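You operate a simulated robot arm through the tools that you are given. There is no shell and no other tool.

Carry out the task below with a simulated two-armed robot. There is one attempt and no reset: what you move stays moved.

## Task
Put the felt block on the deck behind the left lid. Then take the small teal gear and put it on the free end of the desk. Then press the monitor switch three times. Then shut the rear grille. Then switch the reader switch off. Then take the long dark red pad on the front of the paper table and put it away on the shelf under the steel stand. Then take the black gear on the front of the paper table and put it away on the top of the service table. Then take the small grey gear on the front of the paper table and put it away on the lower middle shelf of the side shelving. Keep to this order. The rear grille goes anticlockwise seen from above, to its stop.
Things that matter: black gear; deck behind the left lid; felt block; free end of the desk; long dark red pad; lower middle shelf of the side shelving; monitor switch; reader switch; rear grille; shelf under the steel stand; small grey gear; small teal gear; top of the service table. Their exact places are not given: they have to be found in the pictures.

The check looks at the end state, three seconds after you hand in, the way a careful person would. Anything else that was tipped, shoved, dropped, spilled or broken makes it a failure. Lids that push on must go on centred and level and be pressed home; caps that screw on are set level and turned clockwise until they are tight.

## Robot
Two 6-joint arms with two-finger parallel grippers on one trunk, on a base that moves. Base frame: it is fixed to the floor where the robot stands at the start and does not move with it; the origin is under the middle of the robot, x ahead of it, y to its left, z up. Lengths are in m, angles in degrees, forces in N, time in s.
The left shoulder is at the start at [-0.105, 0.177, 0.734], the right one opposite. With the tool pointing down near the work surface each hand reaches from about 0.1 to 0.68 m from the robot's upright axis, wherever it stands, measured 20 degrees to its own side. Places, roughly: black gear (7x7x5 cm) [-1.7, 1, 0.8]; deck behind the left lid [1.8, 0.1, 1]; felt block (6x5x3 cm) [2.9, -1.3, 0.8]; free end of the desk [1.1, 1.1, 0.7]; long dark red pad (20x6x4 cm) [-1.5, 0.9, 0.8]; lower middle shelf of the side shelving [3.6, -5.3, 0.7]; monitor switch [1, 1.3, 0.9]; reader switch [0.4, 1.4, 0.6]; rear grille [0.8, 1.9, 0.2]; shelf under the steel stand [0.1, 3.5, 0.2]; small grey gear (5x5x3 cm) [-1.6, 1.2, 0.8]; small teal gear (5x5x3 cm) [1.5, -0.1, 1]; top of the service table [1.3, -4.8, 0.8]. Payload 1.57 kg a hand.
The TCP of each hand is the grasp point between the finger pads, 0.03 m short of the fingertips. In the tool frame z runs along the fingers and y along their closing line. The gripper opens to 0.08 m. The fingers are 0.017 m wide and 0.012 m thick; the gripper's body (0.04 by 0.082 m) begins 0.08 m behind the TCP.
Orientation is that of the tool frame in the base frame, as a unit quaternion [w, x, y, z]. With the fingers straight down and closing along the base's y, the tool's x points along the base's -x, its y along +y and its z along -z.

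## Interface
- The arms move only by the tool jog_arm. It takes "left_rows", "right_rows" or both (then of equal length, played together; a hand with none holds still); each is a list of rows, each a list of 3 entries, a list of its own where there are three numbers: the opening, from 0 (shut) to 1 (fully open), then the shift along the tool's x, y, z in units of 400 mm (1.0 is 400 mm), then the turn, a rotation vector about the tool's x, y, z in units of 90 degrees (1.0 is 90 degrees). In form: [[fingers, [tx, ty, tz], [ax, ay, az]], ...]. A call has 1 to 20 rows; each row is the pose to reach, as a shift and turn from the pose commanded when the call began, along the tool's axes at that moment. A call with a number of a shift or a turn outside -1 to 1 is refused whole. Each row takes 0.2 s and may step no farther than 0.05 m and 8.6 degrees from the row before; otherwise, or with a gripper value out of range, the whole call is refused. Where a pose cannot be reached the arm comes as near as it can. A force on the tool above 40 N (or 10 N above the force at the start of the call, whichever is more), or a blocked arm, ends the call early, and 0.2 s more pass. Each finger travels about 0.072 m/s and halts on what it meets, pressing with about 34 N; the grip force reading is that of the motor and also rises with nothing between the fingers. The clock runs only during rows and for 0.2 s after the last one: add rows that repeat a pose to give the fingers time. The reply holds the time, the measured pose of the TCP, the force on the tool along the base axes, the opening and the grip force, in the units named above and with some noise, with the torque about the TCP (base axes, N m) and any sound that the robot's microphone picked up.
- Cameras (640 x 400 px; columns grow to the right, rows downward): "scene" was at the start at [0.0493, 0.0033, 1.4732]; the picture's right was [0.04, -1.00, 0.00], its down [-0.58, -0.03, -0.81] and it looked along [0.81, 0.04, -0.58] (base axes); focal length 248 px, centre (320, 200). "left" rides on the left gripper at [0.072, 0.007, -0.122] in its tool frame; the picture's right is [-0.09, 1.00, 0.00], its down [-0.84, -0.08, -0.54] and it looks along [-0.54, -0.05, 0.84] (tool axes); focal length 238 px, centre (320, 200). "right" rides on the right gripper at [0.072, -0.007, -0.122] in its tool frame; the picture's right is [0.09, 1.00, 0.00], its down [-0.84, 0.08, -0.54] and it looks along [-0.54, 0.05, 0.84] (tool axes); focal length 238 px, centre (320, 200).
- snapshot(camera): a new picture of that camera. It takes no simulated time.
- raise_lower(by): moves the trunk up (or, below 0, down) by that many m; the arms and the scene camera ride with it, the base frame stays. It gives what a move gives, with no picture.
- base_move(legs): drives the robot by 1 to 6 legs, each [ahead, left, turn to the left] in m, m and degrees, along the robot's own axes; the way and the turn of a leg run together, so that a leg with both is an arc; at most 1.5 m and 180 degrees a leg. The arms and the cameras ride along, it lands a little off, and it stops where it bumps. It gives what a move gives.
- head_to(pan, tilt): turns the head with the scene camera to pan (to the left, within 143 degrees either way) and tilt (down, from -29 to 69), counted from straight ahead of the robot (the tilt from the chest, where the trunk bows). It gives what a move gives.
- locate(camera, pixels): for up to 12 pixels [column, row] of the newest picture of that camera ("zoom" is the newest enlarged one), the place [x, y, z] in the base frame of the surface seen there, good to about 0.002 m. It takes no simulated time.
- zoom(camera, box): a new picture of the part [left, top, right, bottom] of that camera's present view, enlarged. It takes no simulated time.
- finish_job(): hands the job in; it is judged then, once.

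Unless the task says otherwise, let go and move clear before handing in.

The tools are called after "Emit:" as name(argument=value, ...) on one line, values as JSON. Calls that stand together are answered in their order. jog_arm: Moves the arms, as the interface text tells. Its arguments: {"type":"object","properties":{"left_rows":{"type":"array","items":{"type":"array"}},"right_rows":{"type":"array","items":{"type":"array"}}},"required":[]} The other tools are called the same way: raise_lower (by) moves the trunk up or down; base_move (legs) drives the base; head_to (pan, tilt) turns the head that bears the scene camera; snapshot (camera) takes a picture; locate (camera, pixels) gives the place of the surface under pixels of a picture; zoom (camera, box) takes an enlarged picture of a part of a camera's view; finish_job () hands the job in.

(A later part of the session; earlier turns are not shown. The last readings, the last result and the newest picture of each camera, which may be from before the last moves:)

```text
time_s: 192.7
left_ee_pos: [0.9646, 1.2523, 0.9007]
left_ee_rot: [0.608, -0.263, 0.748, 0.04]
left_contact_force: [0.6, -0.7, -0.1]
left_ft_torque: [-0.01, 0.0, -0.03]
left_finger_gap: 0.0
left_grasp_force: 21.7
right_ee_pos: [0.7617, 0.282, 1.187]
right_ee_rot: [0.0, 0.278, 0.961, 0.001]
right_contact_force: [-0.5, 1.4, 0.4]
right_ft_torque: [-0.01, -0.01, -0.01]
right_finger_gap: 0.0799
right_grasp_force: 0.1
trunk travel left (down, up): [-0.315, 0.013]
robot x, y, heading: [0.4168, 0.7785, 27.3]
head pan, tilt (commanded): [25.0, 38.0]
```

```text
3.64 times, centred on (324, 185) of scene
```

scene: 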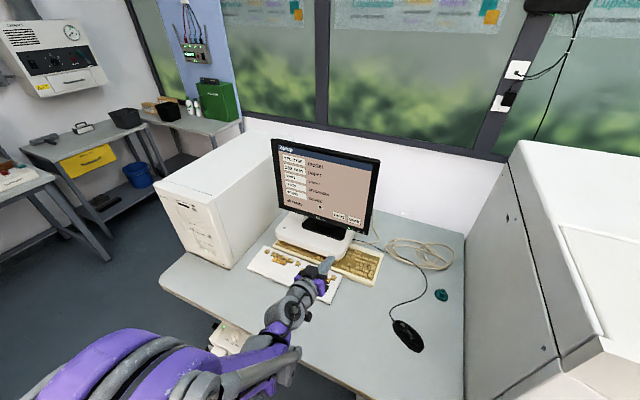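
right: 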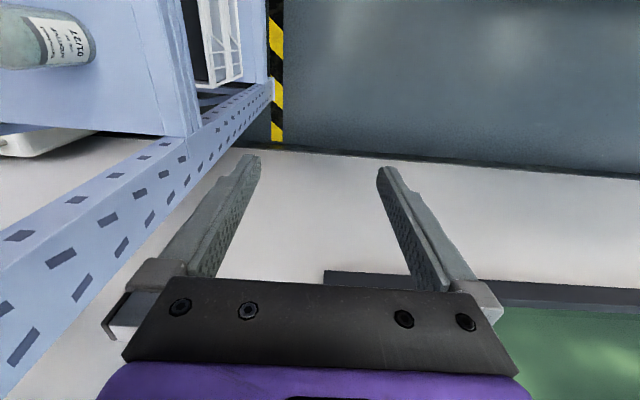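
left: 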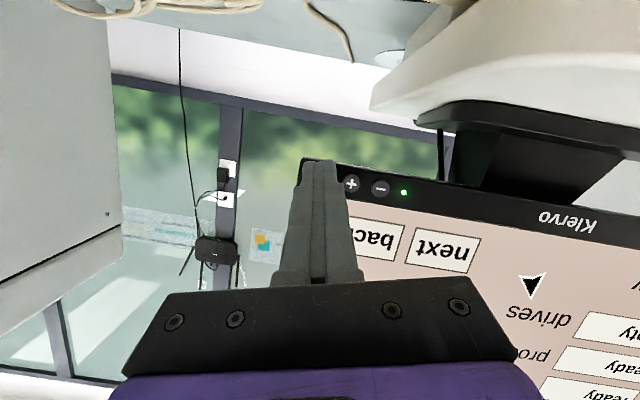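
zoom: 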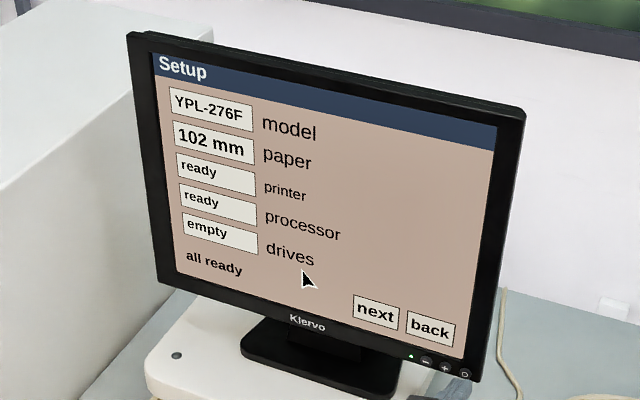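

The screen is on again: two presses counted. Third press now.

Emit:
jog_arm(left_rows=[[0, [-0.0052, 0, 0.0193], [0, 0, 0]], [0, [-0.0075, 0, 0.0278], [0, 0, 0]], [0, [-0.0082, 0, 0.0302], [0, 0, 0]], [0, [-0.0082, 0, 0.0302], [0, 0, 0]]])

Emit:
jog_arm(left_rows=[[0, [0.004, 0, -0.015], [0, 0, 0]], [0, [0.0082, 0, -0.0302], [0, 0, 0]], [0, [0.0082, 0, -0.0302], [0, 0, 0]]])

Emit:
zoom(camera="scene", box=[260, 130, 388, 240])

```text
time_s: 193.7
left_ee_pos: [0.9714, 1.257, 0.9026]
left_ee_rot: [0.607, -0.263, 0.749, 0.039]
left_contact_force: [-33.5, -16.1, -10.8]
left_ft_torque: [-0.12, 0.31, 0.05]
left_finger_gap: 0.0002
left_grasp_force: 21.8
right_ee_pos: [0.7591, 0.281, 1.1874]
right_ee_rot: [0.001, 0.278, 0.96, 0.001]
right_contact_force: [0.1, -0.6, 0.1]
right_ft_torque: [0.0, 0.0, -0.03]
right_finger_gap: 0.0799
right_grasp_force: 0.1
trunk travel left (down, up): [-0.315, 0.013]
robot x, y, heading: [0.4177, 0.7782, 27.1]
head pan, tilt (commanded): [25.0, 38.0]
heard: click
```

```text
time_s: 194.5
left_ee_pos: [0.965, 1.2531, 0.9009]
left_ee_rot: [0.607, -0.264, 0.748, 0.042]
left_contact_force: [-0.2, -1.4, -0.1]
left_ft_torque: [-0.01, 0.02, -0.04]
left_finger_gap: 0.0
left_grasp_force: 21.3
right_ee_pos: [0.7609, 0.2815, 1.1866]
right_ee_rot: [0.0, 0.278, 0.961, 0.0]
right_contact_force: [-0.3, -0.6, 0.0]
right_ft_torque: [-0.01, -0.01, 0.03]
right_finger_gap: 0.0799
right_grasp_force: 0.2
trunk travel left (down, up): [-0.315, 0.013]
robot x, y, heading: [0.4141, 0.7795, 27.3]
head pan, tilt (commanded): [25.0, 38.0]
```

```text
3.64 times, centred on (324, 185) of scene
```

zoom: 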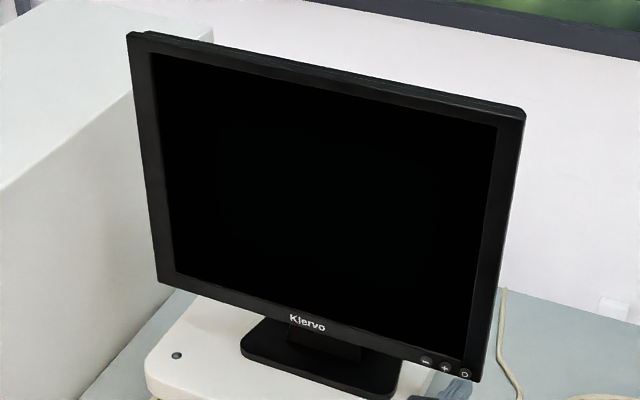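

Three presses are done and the screen is dark. I'll withdraw the hand backward and up, then shift it right.

Emit:
jog_arm(left_rows=[[0, [0, 0, -0.05], [0, 0, 0]], [0, [-0.02, 0, -0.13], [0, 0, 0]], [0, [-0.05, 0, -0.22], [0, 0, 0]], [0, [-0.08, 0, -0.31], [0, 0, 0]], [0, [-0.11, 0, -0.4], [0, 0, 0]], [0, [-0.14, 0, -0.49], [0, 0, 0]], [0, [-0.17, 0, -0.58], [0, 0, 0]], [0, [-0.17, 0, -0.64], [0, 0, 0]], [0, [-0.15, -0.1, -0.64], [0, 0, 0]], [0, [-0.13, -0.2, -0.635], [0, 0, 0]], [0, [-0.11, -0.3, -0.63], [0, 0, 0]], [0, [-0.09, -0.38, -0.625], [0, 0, 0]]])

Emit:
snapshot(camera="scene")

```text
time_s: 197.1
left_ee_pos: [0.7874, 1.116, 1.0439]
left_ee_rot: [0.62, -0.204, 0.755, 0.054]
left_contact_force: [-0.1, 0.1, 0.0]
left_ft_torque: [0.0, -0.02, -0.02]
left_finger_gap: 0.0
left_grasp_force: 21.7
left hand out of reach, approached as far as the arm can: row 10, 11, 12
right_ee_pos: [0.7613, 0.2814, 1.1869]
right_ee_rot: [0.001, 0.279, 0.96, 0.0]
right_contact_force: [0.9, 0.7, 1.0]
right_ft_torque: [0.06, -0.03, 0.03]
right_finger_gap: 0.08
right_grasp_force: 0.1
trunk travel left (down, up): [-0.315, 0.013]
robot x, y, heading: [0.4156, 0.7791, 27.2]
head pan, tilt (commanded): [25.0, 38.0]
```

```text
taken
```

scene: 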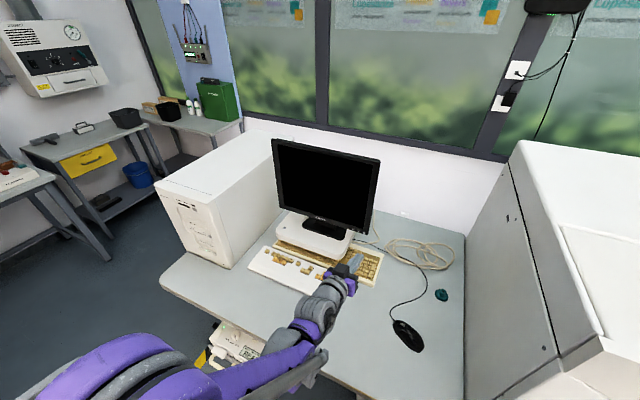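

The rightward shift was limited, so the wrist is wound the other way. I'll yaw the hand to the right about 40° and then tilt it down, to unwind around the free side.

Emit:
jog_arm(left_rows=[[0, [0, 0, -0.03], [0.09, 0, 0]], [0, [0, 0, -0.06], [0.18, 0, 0]], [0, [0, 0, -0.09], [0.27, 0, 0]], [0, [0, 0, -0.12], [0.36, 0, 0]], [0, [0, 0, -0.15], [0.45, 0, 0]]])

Emit:
snapshot(camera="scene")

```text
time_s: 198.3
left_ee_pos: [0.7622, 1.0161, 1.0558]
left_ee_rot: [0.661, -0.037, 0.716, -0.221]
left_contact_force: [0.3, -0.3, 0.3]
left_ft_torque: [0.0, -0.02, -0.02]
left_finger_gap: 0.0
left_grasp_force: 21.1
left hand out of reach, approached as far as the arm can: row 1
right_ee_pos: [0.761, 0.282, 1.1872]
right_ee_rot: [-0.001, 0.277, 0.961, 0.0]
right_contact_force: [-0.6, 0.5, 0.6]
right_ft_torque: [0.03, 0.01, 0.02]
right_finger_gap: 0.0801
right_grasp_force: 0.0
trunk travel left (down, up): [-0.315, 0.013]
robot x, y, heading: [0.4136, 0.7744, 27.0]
head pan, tilt (commanded): [25.0, 38.0]
```

```text
taken
```

scene: 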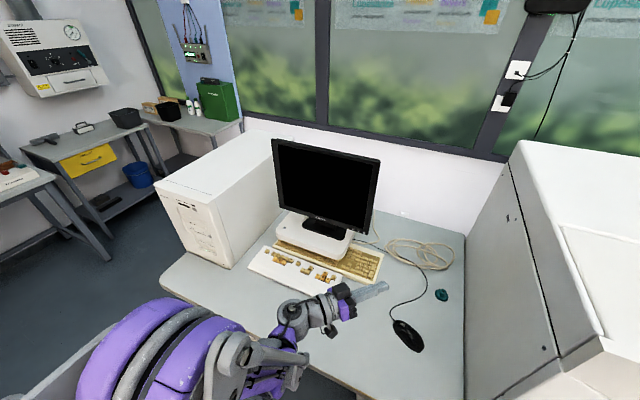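

Now there is no reach warning after the first row, and the hand points 42° to the right. I'll tilt it down to vertical from here.

Emit:
jog_arm(left_rows=[[0, [0, 0, 0], [0, 0.09, 0]], [0, [0, 0, 0], [0, 0.18, 0]], [0, [0, 0, 0], [0, 0.27, 0]], [0, [0, 0, 0], [0, 0.36, 0]], [0, [0, 0, 0], [0, 0.45, 0]], [0, [0, 0, 0], [0, 0.54, 0]], [0, [0, 0, 0], [0, 0.63, 0]], [0, [0, 0, 0], [0, 0.72, 0]], [0, [0, 0, 0], [0, 0.81, 0]], [0, [0, 0, 0], [0, 0.9, 0]], [0, [0, 0, 0], [0, 0.98, 0]]])

Emit:
snapshot(camera="scene")

```text
time_s: 200.7
left_ee_pos: [0.7629, 1.0155, 1.0552]
left_ee_rot: [-0.025, 0.127, 0.974, -0.185]
left_contact_force: [1.4, 0.0, 0.4]
left_ft_torque: [0.02, 0.03, -0.03]
left_finger_gap: 0.0
left_grasp_force: 21.3
right_ee_pos: [0.762, 0.2815, 1.1857]
right_ee_rot: [0.0, 0.279, 0.96, 0.001]
right_contact_force: [0.0, 0.5, 0.7]
right_ft_torque: [0.0, -0.02, 0.01]
right_finger_gap: 0.0797
right_grasp_force: 0.0
trunk travel left (down, up): [-0.315, 0.013]
robot x, y, heading: [0.4193, 0.7783, 27.2]
head pan, tilt (commanded): [25.0, 38.0]
```

```text
taken
```

scene: 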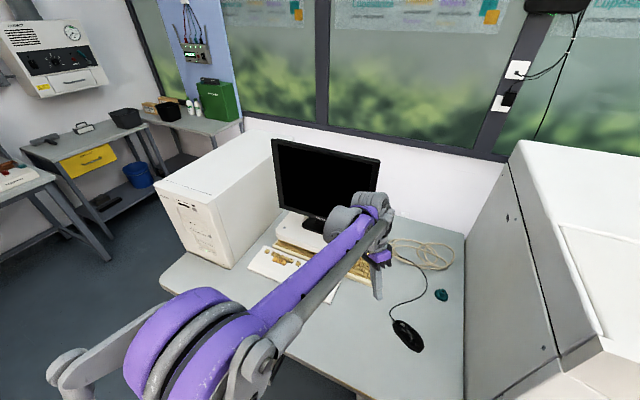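

Everything reached without warnings; the hand is now 22° off vertical. I'll rotate it to exactly vertical with the usual yaw.

Emit:
jog_arm(left_rows=[[0, [0, 0, 0], [-0.038, -0.0148, -0.0767]], [0, [0, 0, 0], [-0.076, -0.0295, -0.1533]], [0, [0, 0, 0], [-0.114, -0.0443, -0.23]], [0, [0, 0, 0], [-0.152, -0.0591, -0.3067]], [0, [0, 0, 0], [-0.19, -0.0738, -0.3833]], [0, [0, 0, 0], [-0.228, -0.0886, -0.46]]])

Emit:
snapshot(camera="scene")

```text
time_s: 202.1
left_ee_pos: [0.7596, 1.0223, 1.0549]
left_ee_rot: [0.014, -0.119, 0.982, -0.146]
left_contact_force: [0.1, -0.7, 0.0]
left_ft_torque: [0.02, -0.01, 0.01]
left_finger_gap: 0.0
left_grasp_force: 21.3
left hand out of reach, approached as far as the arm can: row 2, 3, 4, 5, 6
right_ee_pos: [0.7618, 0.2817, 1.1877]
right_ee_rot: [0.0, 0.278, 0.961, 0.0]
right_contact_force: [-0.7, 0.1, 0.1]
right_ft_torque: [-0.01, 0.02, 0.01]
right_finger_gap: 0.0801
right_grasp_force: 0.2
trunk travel left (down, up): [-0.315, 0.013]
robot x, y, heading: [0.415, 0.7787, 27.3]
head pan, tilt (commanded): [25.0, 38.0]
```

```text
taken
```

scene: 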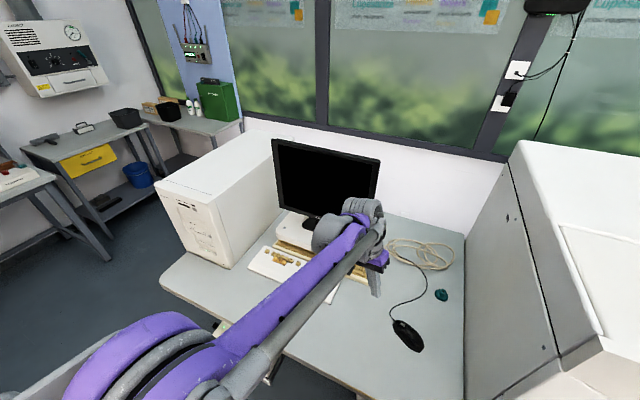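

The arm is in a mirrored wrist branch (leaning right, can't get vertical). To flip back I must sweep the tool across the forearm axis from right to left. I'll measure the forearm's direction first.

Emit:
locate(camera="scene", pixels=[[250, 300], [280, 280], [310, 258], [335, 238], [215, 325], [345, 225], [365, 205], [330, 228]])

Emit:
zoom(camera="scene", box=[180, 180, 420, 360])

```text
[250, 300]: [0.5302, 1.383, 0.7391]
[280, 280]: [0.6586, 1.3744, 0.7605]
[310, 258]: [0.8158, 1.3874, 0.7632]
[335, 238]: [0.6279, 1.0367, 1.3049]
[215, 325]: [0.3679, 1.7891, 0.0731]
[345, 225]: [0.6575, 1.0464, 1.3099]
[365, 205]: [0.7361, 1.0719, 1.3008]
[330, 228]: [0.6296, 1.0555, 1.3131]
```

```text
2.22 times, centred on (300, 270) of scene
```

zoom: 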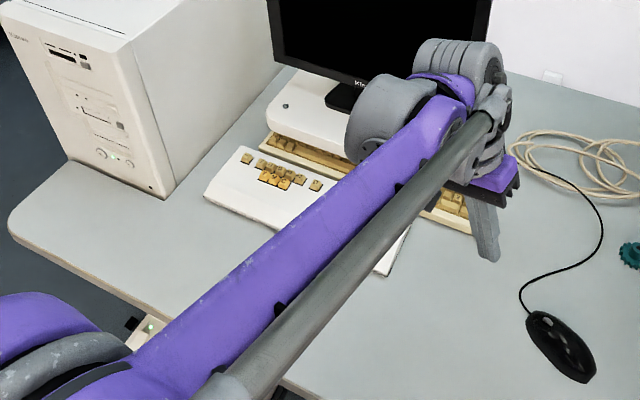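

Emit:
locate(camera="zoom", pixels=[[200, 320], [250, 275], [300, 230], [350, 185], [400, 150], [440, 110], [160, 350], [120, 320], [460, 60], [370, 110]])

```text
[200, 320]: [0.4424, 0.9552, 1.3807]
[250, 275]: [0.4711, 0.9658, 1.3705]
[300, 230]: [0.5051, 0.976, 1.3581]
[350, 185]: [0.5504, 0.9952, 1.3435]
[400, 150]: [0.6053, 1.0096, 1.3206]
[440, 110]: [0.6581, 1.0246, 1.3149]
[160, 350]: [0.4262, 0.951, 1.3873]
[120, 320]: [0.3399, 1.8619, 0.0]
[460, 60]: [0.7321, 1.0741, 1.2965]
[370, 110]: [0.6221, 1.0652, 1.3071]
```

The forearm points at azimuth ≈18°, 17° downward. I'll first swing the tool to 40° right of it (slightly below), keeping the wrist in place.

Emit:
jog_arm(left_rows=[[0, [-0.0366, -0.0257, -0.0257], [0.0081, -0.0746, 0.0502]], [0, [-0.0731, -0.0513, -0.0513], [0.0162, -0.1491, 0.1003]], [0, [-0.1097, -0.077, -0.077], [0.0243, -0.2237, 0.1505]], [0, [-0.1462, -0.1027, -0.1027], [0.0324, -0.2982, 0.2007]], [0, [-0.1828, -0.1283, -0.1283], [0.0406, -0.3728, 0.2508]], [0, [-0.2193, -0.154, -0.154], [0.0487, -0.4473, 0.301]], [0, [-0.2559, -0.1797, -0.1797], [0.0568, -0.5219, 0.3512]], [0, [-0.2924, -0.2053, -0.2053], [0.0649, -0.5964, 0.4013]], [0, [-0.329, -0.231, -0.231], [0.073, -0.671, 0.4515]], [0, [-0.329, -0.231, -0.231], [0.073, -0.671, 0.4515]]])

Emit:
snapshot(camera="scene")

```text
time_s: 204.3
left_ee_pos: [0.9039, 0.993, 1.1687]
left_ee_rot: [0.55, 0.159, 0.813, -0.107]
left_contact_force: [-0.1, -0.5, -0.6]
left_ft_torque: [0.03, 0.01, -0.01]
left_finger_gap: 0.0
left_grasp_force: 20.9
right_ee_pos: [0.7608, 0.2821, 1.1865]
right_ee_rot: [0.0, 0.278, 0.961, -0.001]
right_contact_force: [-1.4, 0.4, 0.1]
right_ft_torque: [0.0, 0.01, 0.01]
right_finger_gap: 0.0801
right_grasp_force: 0.0
trunk travel left (down, up): [-0.315, 0.013]
robot x, y, heading: [0.416, 0.7773, 27.0]
head pan, tilt (commanded): [25.0, 38.0]
```

```text
taken
```

scene: 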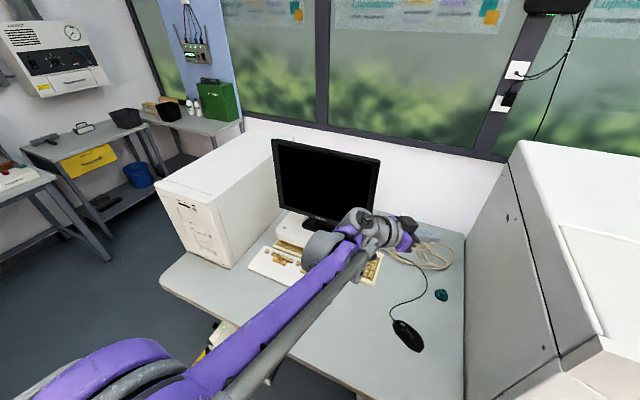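

Reached without warnings. I'll sweep the tool 80° to the left across the forearm axis.

Emit:
jog_arm(left_rows=[[0, [0.0016, 0.0613, -0.0039], [-0.0824, 0, -0.0333]], [0, [0.0064, 0.1213, -0.0158], [-0.1648, 0, -0.0666]], [0, [0.0142, 0.179, -0.0352], [-0.2472, 0, -0.0999]], [0, [0.025, 0.2333, -0.0619], [-0.3296, 0, -0.1332]], [0, [0.0386, 0.2828, -0.0955], [-0.412, 0, -0.1665]], [0, [0.0545, 0.327, -0.1349], [-0.4944, 0, -0.1998]], [0, [0.0727, 0.3648, -0.1798], [-0.5768, 0, -0.2331]], [0, [0.0925, 0.3955, -0.229], [-0.6592, 0, -0.2664]], [0, [0.1139, 0.4185, -0.2818], [-0.7416, 0, -0.2997]], [0, [0.1362, 0.4333, -0.337], [-0.824, 0, -0.333]]])

Emit:
snapshot(camera="scene")

```text
time_s: 206.5
left_ee_pos: [0.8485, 1.2238, 1.1687]
left_ee_rot: [0.557, -0.253, 0.787, 0.083]
left_contact_force: [-0.1, 0.4, 0.6]
left_ft_torque: [0.02, -0.03, 0.03]
left_finger_gap: 0.0
left_grasp_force: 21.0
left hand out of reach, approached as far as the arm can: row 5, 6, 7, 8, 9, 10
right_ee_pos: [0.7615, 0.2813, 1.1865]
right_ee_rot: [0.0, 0.278, 0.961, 0.001]
right_contact_force: [-0.4, 0.0, 0.6]
right_ft_torque: [0.0, 0.04, 0.01]
right_finger_gap: 0.0801
right_grasp_force: 0.1
trunk travel left (down, up): [-0.315, 0.013]
robot x, y, heading: [0.4156, 0.777, 27.2]
head pan, tilt (commanded): [25.0, 38.0]
```

```text
taken
```

scene: 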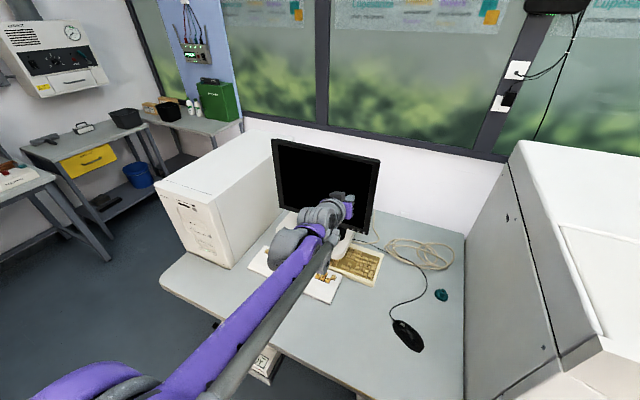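

The sweep stalled where the tool is nearly aligned with the forearm. I'll measure the forearm line again to understand which joint is limiting.

Emit:
zoom(camera="scene", box=[60, 170, 380, 400])

Emit:
locate(camera="zoom", pixels=[[240, 340], [300, 290], [350, 250], [400, 205], [450, 165], [500, 120], [540, 80], [575, 60], [590, 65], [480, 90]])

```text
1.74 times, centred on (220, 285) of scene
```

zoom: 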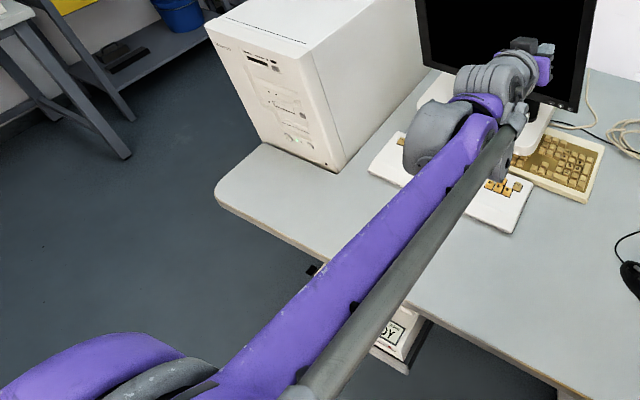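

```text
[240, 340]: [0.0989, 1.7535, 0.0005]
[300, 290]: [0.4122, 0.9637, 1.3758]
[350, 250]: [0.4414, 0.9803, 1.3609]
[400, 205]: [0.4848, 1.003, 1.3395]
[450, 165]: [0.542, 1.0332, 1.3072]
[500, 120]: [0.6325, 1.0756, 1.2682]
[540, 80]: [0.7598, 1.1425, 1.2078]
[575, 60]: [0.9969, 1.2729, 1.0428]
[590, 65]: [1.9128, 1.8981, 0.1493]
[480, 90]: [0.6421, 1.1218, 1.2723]
```

Tool and forearm are now aligned (both azimuth ≈27°, ≈22° down), exactly in the arm's plane. From this point I'll tilt straight down about the wrist, which should drop into the normal configuration.

Emit:
jog_arm(left_rows=[[0, [0.0703, 0, -0.0053], [0, 0.0944, 0]], [0, [0.1388, 0, -0.0208], [0, 0.1889, 0]], [0, [0.2045, 0, -0.0463], [0, 0.2833, 0]], [0, [0.2658, 0, -0.0815], [0, 0.3778, 0]], [0, [0.321, 0, -0.1248], [0, 0.4722, 0]], [0, [0.369, 0, -0.176], [0, 0.5667, 0]], [0, [0.4093, 0, -0.2343], [0, 0.6611, 0]], [0, [0.442, 0, -0.301], [0, 0.7555, 0]]])

Emit:
snapshot(camera="scene")

```text
time_s: 208.3
left_ee_pos: [0.697, 1.1298, 1.0507]
left_ee_rot: [0.043, -0.257, 0.957, -0.125]
left_contact_force: [0.2, 0.0, 0.3]
left_ft_torque: [0.0, 0.0, 0.0]
left_finger_gap: 0.0001
left_grasp_force: 21.5
left hand out of reach, approached as far as the arm can: row 2, 3, 4, 5, 6, 7, 8
right_ee_pos: [0.7615, 0.2811, 1.1869]
right_ee_rot: [0.0, 0.279, 0.96, 0.0]
right_contact_force: [0.5, -0.5, 0.3]
right_ft_torque: [-0.03, 0.01, 0.04]
right_finger_gap: 0.0799
right_grasp_force: 0.0
trunk travel left (down, up): [-0.315, 0.013]
robot x, y, heading: [0.4132, 0.7785, 26.9]
head pan, tilt (commanded): [25.0, 38.0]
```

```text
taken
```

scene: 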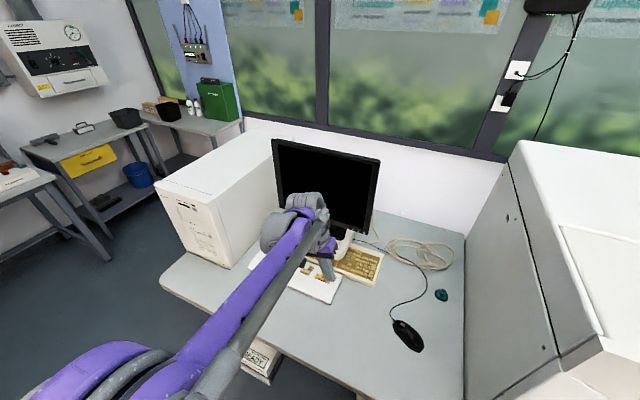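

The left wrist stays 15° off vertical, so I'll leave it for pointing jobs and use the right arm for grasping. Next I'll look for the rear grille near (0.8,1.9,0.2), beyond the desk's left end.

Emit:
head_to(pan=55, tilt=40)

Emit:
snapshot(camera="scene")

Emit:
locate(camera="scene", pixels=[[320, 200], [200, 200], [100, 200], [400, 100], [300, 100], [200, 100], [260, 260], [350, 300], [150, 300], [450, 250]])

```text
time_s: 209.3
left_ee_pos: [0.6966, 1.1289, 1.0513]
left_ee_rot: [0.045, -0.257, 0.957, -0.125]
left_contact_force: [0.6, -0.7, -0.2]
left_ft_torque: [-0.03, 0.0, -0.02]
left_finger_gap: 0.0002
left_grasp_force: 21.6
right_ee_pos: [0.7625, 0.2831, 1.1858]
right_ee_rot: [0.0, 0.278, 0.961, 0.0]
right_contact_force: [-0.7, 0.3, 0.9]
right_ft_torque: [-0.02, 0.0, -0.02]
right_finger_gap: 0.08
right_grasp_force: 0.0
trunk travel left (down, up): [-0.315, 0.013]
robot x, y, heading: [0.4188, 0.7778, 27.3]
head pan, tilt (commanded): [55.0, 40.0]
```

```text
taken
```

scene: 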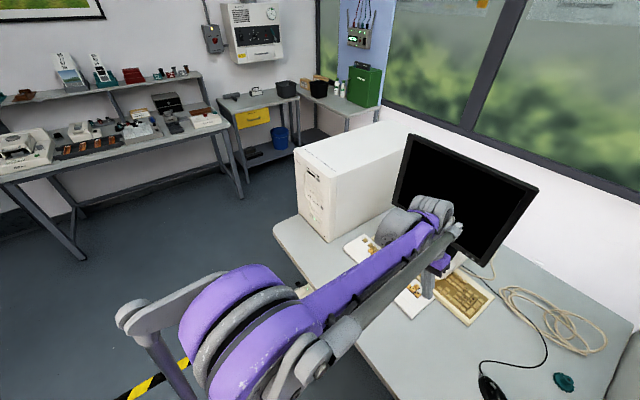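

```text
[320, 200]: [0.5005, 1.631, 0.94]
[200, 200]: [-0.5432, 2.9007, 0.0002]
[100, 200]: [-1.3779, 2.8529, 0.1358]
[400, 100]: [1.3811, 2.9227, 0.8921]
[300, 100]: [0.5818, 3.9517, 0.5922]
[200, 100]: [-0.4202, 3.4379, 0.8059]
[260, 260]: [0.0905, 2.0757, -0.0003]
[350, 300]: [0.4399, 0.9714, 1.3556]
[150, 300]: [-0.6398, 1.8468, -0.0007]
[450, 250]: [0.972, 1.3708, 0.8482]
```

I need to go around to the left end of the desk. I'll back away from the desk, bring the right arm back to the front, and pull the left hand in a bit.

Emit:
base_move(legs=[[-0.4, 0, 0]])

Emit:
jog_arm(right_rows=[[1, [-0.06, 0.07, 0], [0, 0, -0.06]], [1, [-0.1, 0.16, 0], [0, 0, -0.12]], [1, [-0.12, 0.26, 0], [0, 0, -0.18]], [1, [-0.12, 0.37, 0], [0, 0, -0.24]], [1, [-0.09, 0.48, 0], [0, 0, -0.3]], [1, [-0.04, 0.58, 0], [0, 0, -0.36]], [1, [0.02, 0.67, 0], [0, 0, -0.42]], [1, [0.1, 0.75, 0], [0, 0, -0.48]], [1, [0.18, 0.82, 0], [0, 0, -0.54]], [1, [0.27, 0.89, 0], [0, 0, -0.6]], [1, [0.36, 0.93, 0], [0, 0, -0.66]]])

Emit:
base_move(legs=[[0, 0.6, 0], [0, 0.6, 0]])

Emit:
head_to(pan=-5, tilt=35)

Emit:
snapshot(camera="scene")

```text
time_s: 211.8
left_ee_pos: [0.3425, 0.9477, 1.0507]
left_ee_rot: [0.045, -0.257, 0.957, -0.125]
left_contact_force: [0.3, -0.3, -0.1]
left_ft_torque: [0.0, -0.01, 0.0]
left_finger_gap: 0.0
left_grasp_force: 21.4
right_ee_pos: [0.4088, 0.0998, 1.1867]
right_ee_rot: [0.0, 0.278, 0.96, 0.0]
right_contact_force: [0.5, 0.8, -0.7]
right_ft_torque: [0.01, 0.0, -0.01]
right_finger_gap: 0.0802
right_grasp_force: 0.0
trunk travel left (down, up): [-0.315, 0.013]
robot x, y, heading: [0.0637, 0.5977, 27.3]
head pan, tilt (commanded): [55.0, 40.0]
```

```text
time_s: 214.2
left_ee_pos: [0.3425, 0.9492, 1.05]
left_ee_rot: [0.044, -0.257, 0.957, -0.125]
left_contact_force: [-0.3, -0.6, 0.2]
left_ft_torque: [0.04, 0.01, -0.01]
left_finger_gap: 0.0002
left_grasp_force: 21.7
right_ee_pos: [0.4837, 0.4904, 1.1861]
right_ee_rot: [0.0, -0.235, 0.972, -0.001]
right_contact_force: [-0.6, 0.5, -0.8]
right_ft_torque: [-0.01, 0.03, 0.05]
right_finger_gap: 0.0802
right_grasp_force: 0.0
trunk travel left (down, up): [-0.315, 0.013]
robot x, y, heading: [0.0631, 0.5937, 27.0]
head pan, tilt (commanded): [55.0, 40.0]
```

```text
time_s: 225.2
left_ee_pos: [-0.2052, 2.0186, 1.0501]
left_ee_rot: [0.044, -0.258, 0.957, -0.125]
left_contact_force: [-0.5, 0.0, 0.1]
left_ft_torque: [0.01, -0.02, -0.03]
left_finger_gap: 0.0003
left_grasp_force: 21.3
right_ee_pos: [-0.0626, 1.566, 1.1857]
right_ee_rot: [-0.001, -0.235, 0.972, 0.0]
right_contact_force: [0.1, -0.3, -0.6]
right_ft_torque: [0.0, -0.04, 0.05]
right_finger_gap: 0.08
right_grasp_force: 0.0
trunk travel left (down, up): [-0.315, 0.013]
robot x, y, heading: [-0.4858, 1.6671, 27.1]
head pan, tilt (commanded): [55.0, 40.0]
```

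```text
time_s: 226.6
left_ee_pos: [-0.2052, 2.0195, 1.0513]
left_ee_rot: [0.044, -0.257, 0.957, -0.126]
left_contact_force: [0.3, -0.7, 0.1]
left_ft_torque: [0.0, 0.01, -0.01]
left_finger_gap: 0.0001
left_grasp_force: 21.3
right_ee_pos: [-0.0613, 1.565, 1.1864]
right_ee_rot: [0.0, -0.235, 0.972, 0.0]
right_contact_force: [0.1, -0.1, 0.2]
right_ft_torque: [0.0, 0.01, -0.01]
right_finger_gap: 0.0803
right_grasp_force: 0.1
trunk travel left (down, up): [-0.315, 0.013]
robot x, y, heading: [-0.4844, 1.6694, 27.3]
head pan, tilt (commanded): [-5.0, 35.0]
```

```text
taken
```

scene: 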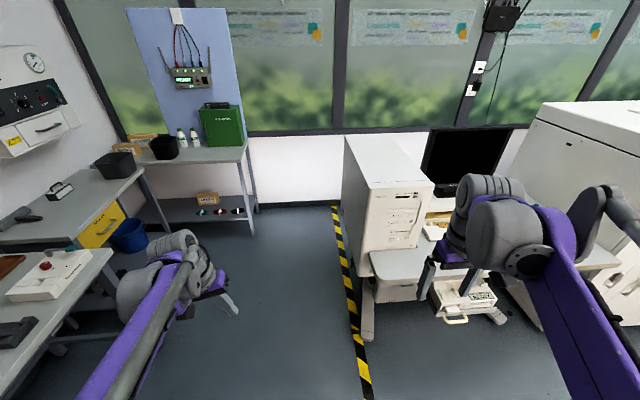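

Emit:
zoom(camera="scene", box=[310, 130, 510, 340])

Emit:
locate(camera="scene", pixels=[[350, 160], [365, 220], [345, 195], [372, 240], [355, 240], [400, 200], [367, 320], [395, 290], [465, 290], [450, 320], [340, 215], [258, 202]])

```text
1.90 times, centred on (410, 235) of scene
```

zoom: 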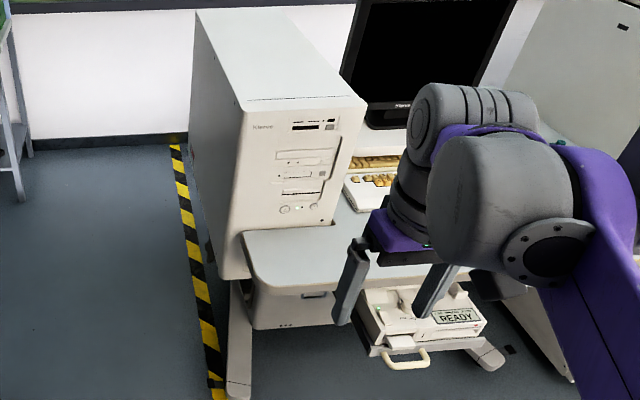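

```text
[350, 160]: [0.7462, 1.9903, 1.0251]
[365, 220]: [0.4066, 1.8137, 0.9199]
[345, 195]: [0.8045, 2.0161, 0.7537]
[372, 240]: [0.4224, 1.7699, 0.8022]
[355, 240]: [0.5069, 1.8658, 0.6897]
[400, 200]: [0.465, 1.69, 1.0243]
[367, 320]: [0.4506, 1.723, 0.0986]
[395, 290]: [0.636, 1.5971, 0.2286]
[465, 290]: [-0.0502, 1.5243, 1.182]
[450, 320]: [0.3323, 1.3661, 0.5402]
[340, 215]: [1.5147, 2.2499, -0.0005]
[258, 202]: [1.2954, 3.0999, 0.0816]
```

The tower hangs at the desk's left end, and the grille near the floor must be seen from that side. I'll check the clearance of the tables on the left before driving into that gap.

Emit:
locate(camera="scene", pixels=[[110, 255], [140, 172], [130, 240], [60, 330], [145, 200], [250, 170], [200, 260], [260, 300], [320, 300], [100, 330]])

Emit:
head_to(pan=50, tilt=40)

Emit:
snapshot(camera="scene")

```text
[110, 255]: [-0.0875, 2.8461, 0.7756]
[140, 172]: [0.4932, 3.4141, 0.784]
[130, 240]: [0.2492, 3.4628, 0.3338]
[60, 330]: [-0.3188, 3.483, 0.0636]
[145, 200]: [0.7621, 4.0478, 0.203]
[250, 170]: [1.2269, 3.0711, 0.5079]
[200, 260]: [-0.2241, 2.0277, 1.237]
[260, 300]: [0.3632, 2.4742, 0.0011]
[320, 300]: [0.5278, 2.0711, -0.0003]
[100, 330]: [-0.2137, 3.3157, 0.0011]
```

```text
time_s: 227.8
left_ee_pos: [-0.2047, 2.0202, 1.0527]
left_ee_rot: [0.043, -0.258, 0.957, -0.125]
left_contact_force: [-0.5, 0.4, -1.4]
left_ft_torque: [-0.01, -0.02, -0.01]
left_finger_gap: 0.0001
left_grasp_force: 21.4
right_ee_pos: [-0.0605, 1.5649, 1.1854]
right_ee_rot: [0.0, -0.235, 0.972, 0.0]
right_contact_force: [-0.2, -0.3, -0.7]
right_ft_torque: [0.03, 0.02, 0.02]
right_finger_gap: 0.08
right_grasp_force: 0.1
trunk travel left (down, up): [-0.315, 0.013]
robot x, y, heading: [-0.4851, 1.6662, 27.1]
head pan, tilt (commanded): [50.0, 40.0]
```

```text
taken
```

scene: 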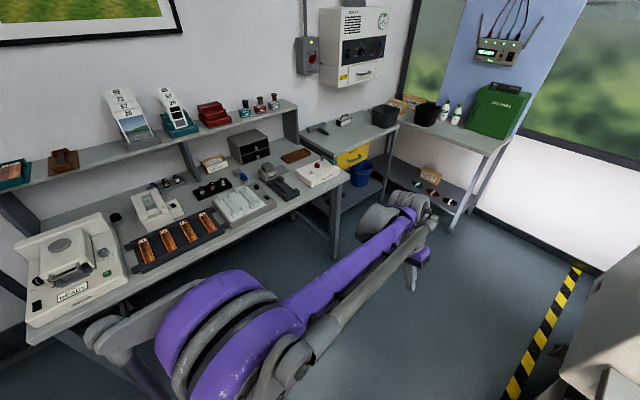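

Emit:
locate(camera="scene", pixels=[[348, 178], [300, 205], [240, 245], [180, 290], [60, 335], [398, 125], [500, 150], [345, 240], [440, 225], [560, 240], [330, 160]])

```text
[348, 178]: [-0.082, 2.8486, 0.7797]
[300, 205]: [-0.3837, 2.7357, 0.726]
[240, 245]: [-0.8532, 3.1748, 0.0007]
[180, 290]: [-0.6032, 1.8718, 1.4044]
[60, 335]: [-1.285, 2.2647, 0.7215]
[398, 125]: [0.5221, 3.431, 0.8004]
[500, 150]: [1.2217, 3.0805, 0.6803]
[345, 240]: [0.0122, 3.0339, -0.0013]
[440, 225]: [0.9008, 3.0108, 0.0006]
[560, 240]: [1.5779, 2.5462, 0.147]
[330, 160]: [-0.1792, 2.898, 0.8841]
```

The passage left of the tower is about 1.15 m wide. I'll strafe left 0.3 m, drive ahead 1.15 m, and turn right to face the tower's side.

Emit:
base_move(legs=[[0, 0.33, 0], [0.6, 0, 0], [0.55, 0, 0]])

Emit:
base_move(legs=[[0, 0, -45], [0, 0, -45]])

Emit:
head_to(pan=0, tilt=45)

Emit:
snapshot(camera="scene")

```text
time_s: 237.1
left_ee_pos: [0.6658, 2.8441, 1.051]
left_ee_rot: [0.043, -0.259, 0.957, -0.126]
left_contact_force: [-0.2, 0.2, 0.8]
left_ft_torque: [0.02, 0.03, 0.01]
left_finger_gap: 0.0
left_grasp_force: 21.7
right_ee_pos: [0.8106, 2.3878, 1.1857]
right_ee_rot: [0.0, -0.235, 0.972, 0.0]
right_contact_force: [-0.1, 0.1, -0.1]
right_ft_torque: [-0.01, -0.01, -0.01]
right_finger_gap: 0.08
right_grasp_force: 0.1
trunk travel left (down, up): [-0.315, 0.013]
robot x, y, heading: [0.3854, 2.4914, 27.4]
head pan, tilt (commanded): [50.0, 40.0]
```

```text
time_s: 241.6
left_ee_pos: [0.7368, 2.2088, 1.0514]
left_ee_rot: [-0.057, 0.497, 0.858, -0.119]
left_contact_force: [0.2, -0.8, 1.2]
left_ft_torque: [-0.01, 0.0, 0.02]
left_finger_gap: 0.0
left_grasp_force: 21.2
right_ee_pos: [0.2811, 2.0677, 1.1869]
right_ee_rot: [0.0, 0.523, 0.852, -0.001]
right_contact_force: [0.3, -0.4, 0.0]
right_ft_torque: [-0.01, -0.01, 0.0]
right_finger_gap: 0.0799
right_grasp_force: 0.1
trunk travel left (down, up): [-0.315, 0.013]
robot x, y, heading: [0.3915, 2.4899, -63.3]
head pan, tilt (commanded): [50.0, 40.0]
```

```text
time_s: 242.8
left_ee_pos: [0.738, 2.2082, 1.0502]
left_ee_rot: [-0.058, 0.497, 0.858, -0.119]
left_contact_force: [-0.5, -1.4, 0.3]
left_ft_torque: [0.01, 0.03, 0.03]
left_finger_gap: 0.0
left_grasp_force: 21.5
right_ee_pos: [0.2801, 2.0695, 1.1867]
right_ee_rot: [0.0, 0.523, 0.853, 0.0]
right_contact_force: [-0.5, 0.4, 0.7]
right_ft_torque: [0.0, 0.0, 0.0]
right_finger_gap: 0.0803
right_grasp_force: 0.0
trunk travel left (down, up): [-0.315, 0.013]
robot x, y, heading: [0.3845, 2.493, -63.1]
head pan, tilt (commanded): [0.0, 45.0]
```

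```text
taken
```

scene: 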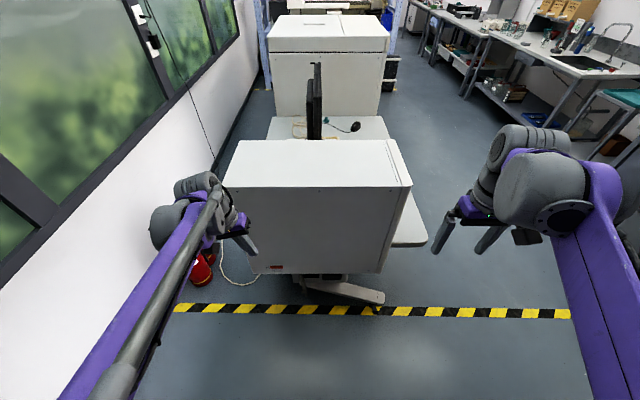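

I'm facing the tower's side now. I'll zoom in on the low area under and behind it.

Emit:
zoom(camera="scene", box=[180, 190, 440, 350])

Emit:
locate(camera="scene", pixels=[[277, 267], [325, 280], [325, 290], [300, 285], [350, 292], [205, 270], [232, 245], [310, 230], [250, 265], [380, 270], [230, 160], [400, 190]])

```text
2.46 times, centred on (310, 270) of scene
```

zoom: 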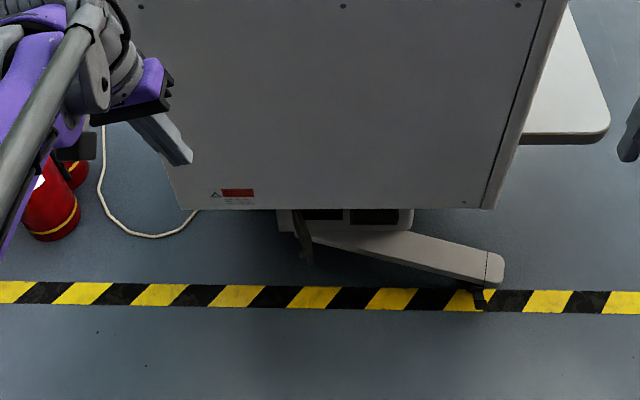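

```text
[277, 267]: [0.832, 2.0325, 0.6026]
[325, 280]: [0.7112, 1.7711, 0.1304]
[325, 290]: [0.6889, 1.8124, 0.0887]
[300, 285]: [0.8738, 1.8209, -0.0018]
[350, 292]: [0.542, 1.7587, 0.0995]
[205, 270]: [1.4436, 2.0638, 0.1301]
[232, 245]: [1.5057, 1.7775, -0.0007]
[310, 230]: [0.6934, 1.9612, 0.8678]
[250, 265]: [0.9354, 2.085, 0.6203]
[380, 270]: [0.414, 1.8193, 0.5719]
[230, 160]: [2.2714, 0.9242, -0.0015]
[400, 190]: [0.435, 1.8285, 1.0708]
```

I see a thin panel at zoom (303,235) sticking out below the tower: likely the open rear grille. I'll lower the trunk for a flatter view.

Emit:
raise_lower(by=-0.3)

Emit:
head_to(pan=5, tilt=52)

Emit:
snapshot(camera="scene")

Emit:
zoom(camera="scene", box=[220, 160, 420, 310])

```text
time_s: 245.8
left_ee_pos: [0.7377, 2.2095, 0.7508]
left_ee_rot: [-0.058, 0.497, 0.858, -0.119]
left_contact_force: [-0.4, -0.1, -0.7]
left_ft_torque: [-0.01, 0.02, 0.02]
left_finger_gap: 0.0002
left_grasp_force: 21.0
right_ee_pos: [0.2808, 2.0682, 0.8868]
right_ee_rot: [0.0, 0.523, 0.853, 0.0]
right_contact_force: [-0.1, 0.2, 0.4]
right_ft_torque: [0.0, -0.01, -0.02]
right_finger_gap: 0.08
right_grasp_force: 0.1
trunk travel left (down, up): [-0.015, 0.313]
robot x, y, heading: [0.3835, 2.4894, -63.1]
head pan, tilt (commanded): [0.0, 45.0]
```

```text
time_s: 246.5
left_ee_pos: [0.7377, 2.2084, 0.7503]
left_ee_rot: [-0.058, 0.497, 0.858, -0.119]
left_contact_force: [-0.7, 0.3, 0.8]
left_ft_torque: [0.01, -0.05, 0.01]
left_finger_gap: 0.0
left_grasp_force: 21.2
right_ee_pos: [0.2802, 2.0677, 0.8865]
right_ee_rot: [0.0, 0.523, 0.852, 0.001]
right_contact_force: [-1.7, 0.0, -0.6]
right_ft_torque: [0.01, 0.0, -0.01]
right_finger_gap: 0.0801
right_grasp_force: 0.0
trunk travel left (down, up): [-0.015, 0.313]
robot x, y, heading: [0.3861, 2.4879, -63.2]
head pan, tilt (commanded): [5.0, 52.0]
```

```text
taken
```

scene: 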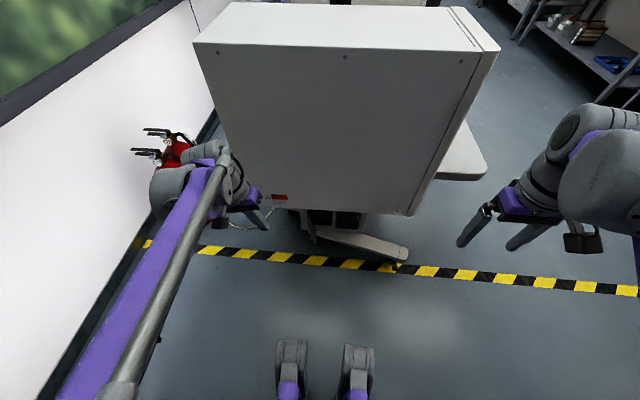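

```text
2.67 times, centred on (320, 235) of scene
```

zoom: 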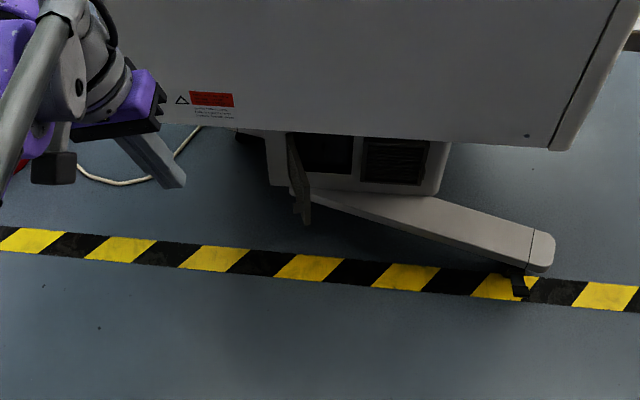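

The left opening of the cabinet under the tower has its panel swung out at zoom (300,185), with the hinge on the window side; the right one is closed. I'll locate the panel and openings.

Emit:
locate(camera="zoom", pixels=[[290, 150], [293, 180], [303, 180], [303, 215], [296, 200], [320, 160], [345, 165], [395, 165], [430, 180], [275, 165], [420, 190], [355, 180]])

Emit:
zoom(camera="scene", box=[295, 205, 395, 260])

```text
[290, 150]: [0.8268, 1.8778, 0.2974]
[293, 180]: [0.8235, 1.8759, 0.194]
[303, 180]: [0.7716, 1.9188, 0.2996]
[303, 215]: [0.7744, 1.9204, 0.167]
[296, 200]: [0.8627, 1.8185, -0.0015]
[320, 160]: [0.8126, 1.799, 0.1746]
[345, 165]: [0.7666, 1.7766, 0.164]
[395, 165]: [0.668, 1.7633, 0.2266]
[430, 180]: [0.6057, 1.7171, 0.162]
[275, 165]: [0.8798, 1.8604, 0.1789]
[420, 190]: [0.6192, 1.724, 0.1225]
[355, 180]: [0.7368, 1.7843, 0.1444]
```

```text
6.40 times, centred on (345, 232) of scene
```

zoom: 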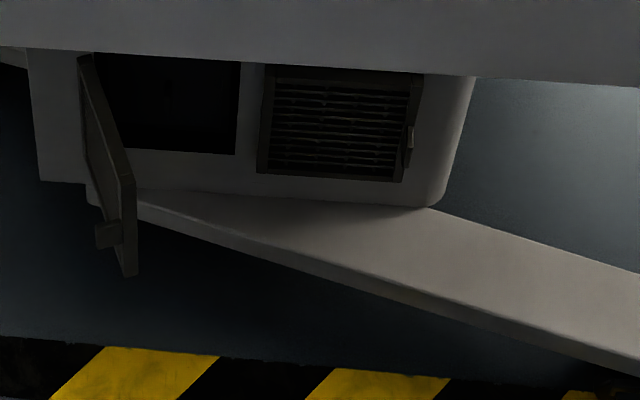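

The grille panel is hinged on the window side at about d=0.535, v=-1.80, standing open 67°, z 0.17–0.30. The left hand, which bends upward well, can reach under the tower. I'll shift 0.15 m to the right so that arm lines up.

Emit:
base_move(legs=[[0, -0.15, 0]])

Emit:
jog_arm(left_rows=[[0, [0, 0, 0], [0, -0.09, 0]], [0, [0, 0, 0], [0, -0.18, 0]], [0, [0, 0, 0], [0, -0.27, 0]], [0, [0, 0, 0], [0, -0.36, 0]], [0, [0, 0, 0], [0, -0.45, 0]], [0, [0, 0, 0], [0, -0.54, 0]], [0, [0, 0, 0], [0, -0.63, 0]], [0, [0, 0, 0], [0, -0.7, 0]]])

Emit:
snapshot(camera="scene")

```text
time_s: 248.4
left_ee_pos: [0.604, 2.1413, 0.7507]
left_ee_rot: [-0.057, 0.497, 0.858, -0.12]
left_contact_force: [1.6, -0.2, 0.4]
left_ft_torque: [-0.02, 0.02, 0.0]
left_finger_gap: 0.0
left_grasp_force: 21.0
right_ee_pos: [0.1466, 2.0007, 0.886]
right_ee_rot: [0.0, 0.523, 0.852, 0.0]
right_contact_force: [0.2, 0.0, -0.7]
right_ft_torque: [-0.01, 0.0, 0.01]
right_finger_gap: 0.0799
right_grasp_force: 0.0
trunk travel left (down, up): [-0.015, 0.313]
robot x, y, heading: [0.2513, 2.4229, -63.3]
head pan, tilt (commanded): [5.0, 52.0]
```

```text
time_s: 250.2
left_ee_pos: [0.6041, 2.1411, 0.7505]
left_ee_rot: [0.4, 0.361, 0.761, -0.362]
left_contact_force: [-0.4, -0.3, 0.6]
left_ft_torque: [0.02, 0.04, 0.0]
left_finger_gap: 0.0
left_grasp_force: 21.4
right_ee_pos: [0.148, 2.0006, 0.8863]
right_ee_rot: [-0.001, 0.523, 0.852, 0.0]
right_contact_force: [-0.1, 0.6, 1.0]
right_ft_torque: [0.02, 0.01, 0.0]
right_finger_gap: 0.0799
right_grasp_force: 0.0
trunk travel left (down, up): [-0.015, 0.313]
robot x, y, heading: [0.2536, 2.4257, -63.2]
head pan, tilt (commanded): [5.0, 52.0]
```

```text
taken
```

scene: 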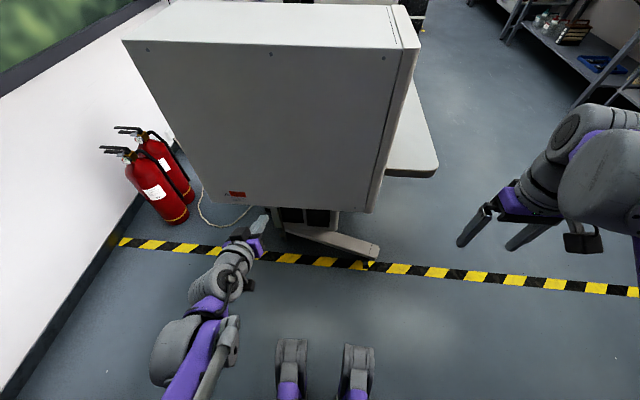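

The hand now points 25° below horizontal toward the tower without any limit warning. I'll lower it to the left of the grille panel in two stages.

Emit:
jog_arm(left_rows=[[0, [0.0738, 0.0559, 0.0565], [0, 0, 0]], [0, [0.1475, 0.1117, 0.1131], [0, 0, 0]], [0, [0.2213, 0.1676, 0.1696], [0, 0, 0]], [0, [0.2951, 0.2235, 0.2261], [0, 0, 0]], [0, [0.3689, 0.2793, 0.2826], [0, 0, 0]], [0, [0.4426, 0.3352, 0.3392], [0, 0, 0]]])

Emit:
snapshot(camera="scene")

Emit:
snapshot(camera="left")

```text
time_s: 251.6
left_ee_pos: [0.7067, 2.1201, 0.5262]
left_ee_rot: [0.398, 0.362, 0.762, -0.361]
left_contact_force: [0.4, 0.9, 0.1]
left_ft_torque: [-0.01, 0.01, -0.02]
left_finger_gap: 0.0
left_grasp_force: 21.1
left hand out of reach, approached as far as the arm can: row 5, 6
right_ee_pos: [0.1478, 2.0004, 0.8861]
right_ee_rot: [-0.001, 0.524, 0.852, 0.001]
right_contact_force: [-0.6, 1.0, 0.2]
right_ft_torque: [-0.01, -0.02, -0.02]
right_finger_gap: 0.0799
right_grasp_force: 0.1
trunk travel left (down, up): [-0.015, 0.313]
robot x, y, heading: [0.2561, 2.4251, -63.1]
head pan, tilt (commanded): [5.0, 52.0]
```

```text
taken
```

scene: 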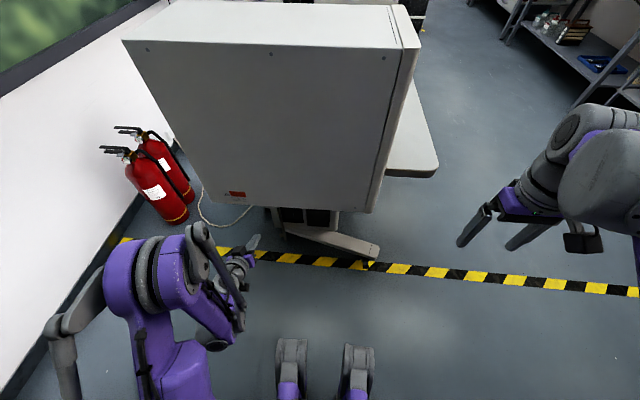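

```text
taken
```

left: 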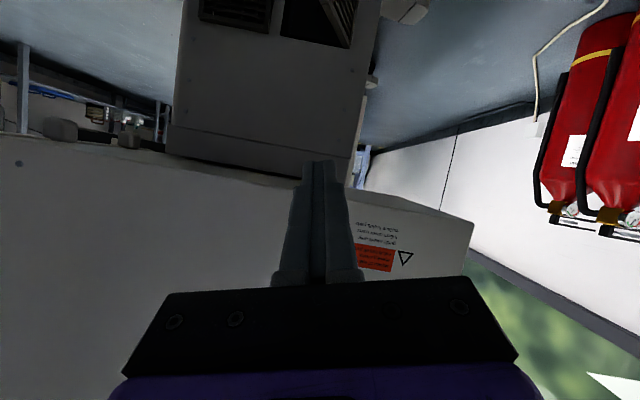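

The arm is too folded there for such a flat tool. I'll steepen the tool to about 43° while lowering and easing forward, staying just outside the tower's side.

Emit:
jog_arm(left_rows=[[0, [0.01, 0.0635, 0.1185], [0, 0.07, 0]], [0, [0.063, 0.1335, 0.174], [0, 0.14, 0]], [0, [0.1438, 0.1838, 0.2143], [0, 0.2, 0]], [0, [0.238, 0.2253, 0.2605], [0, 0.2, 0]], [0, [0.3258, 0.2535, 0.3305], [0, 0.2, 0]], [0, [0.3805, 0.2743, 0.4123], [0, 0.2, 0]]])

Emit:
snapshot(camera="scene")

Emit:
snapshot(camera="left")

```text
refused: row 1 steps farther than a row can; nothing moved
```

```text
taken
```

scene: 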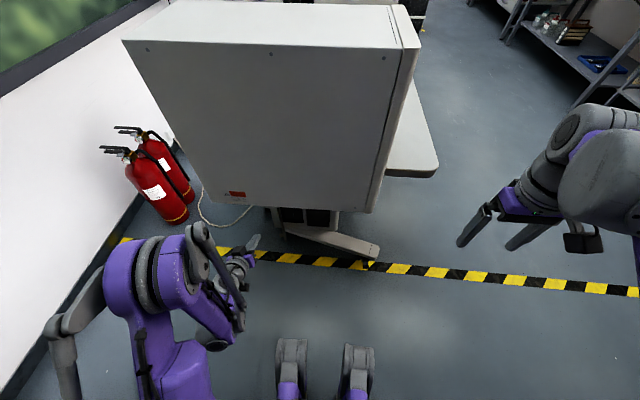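

```text
taken
```

left: 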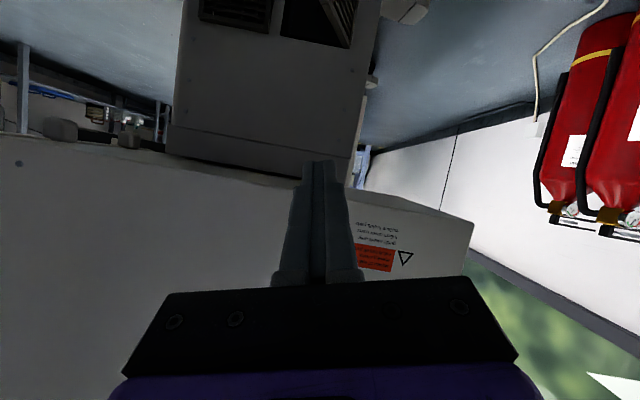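

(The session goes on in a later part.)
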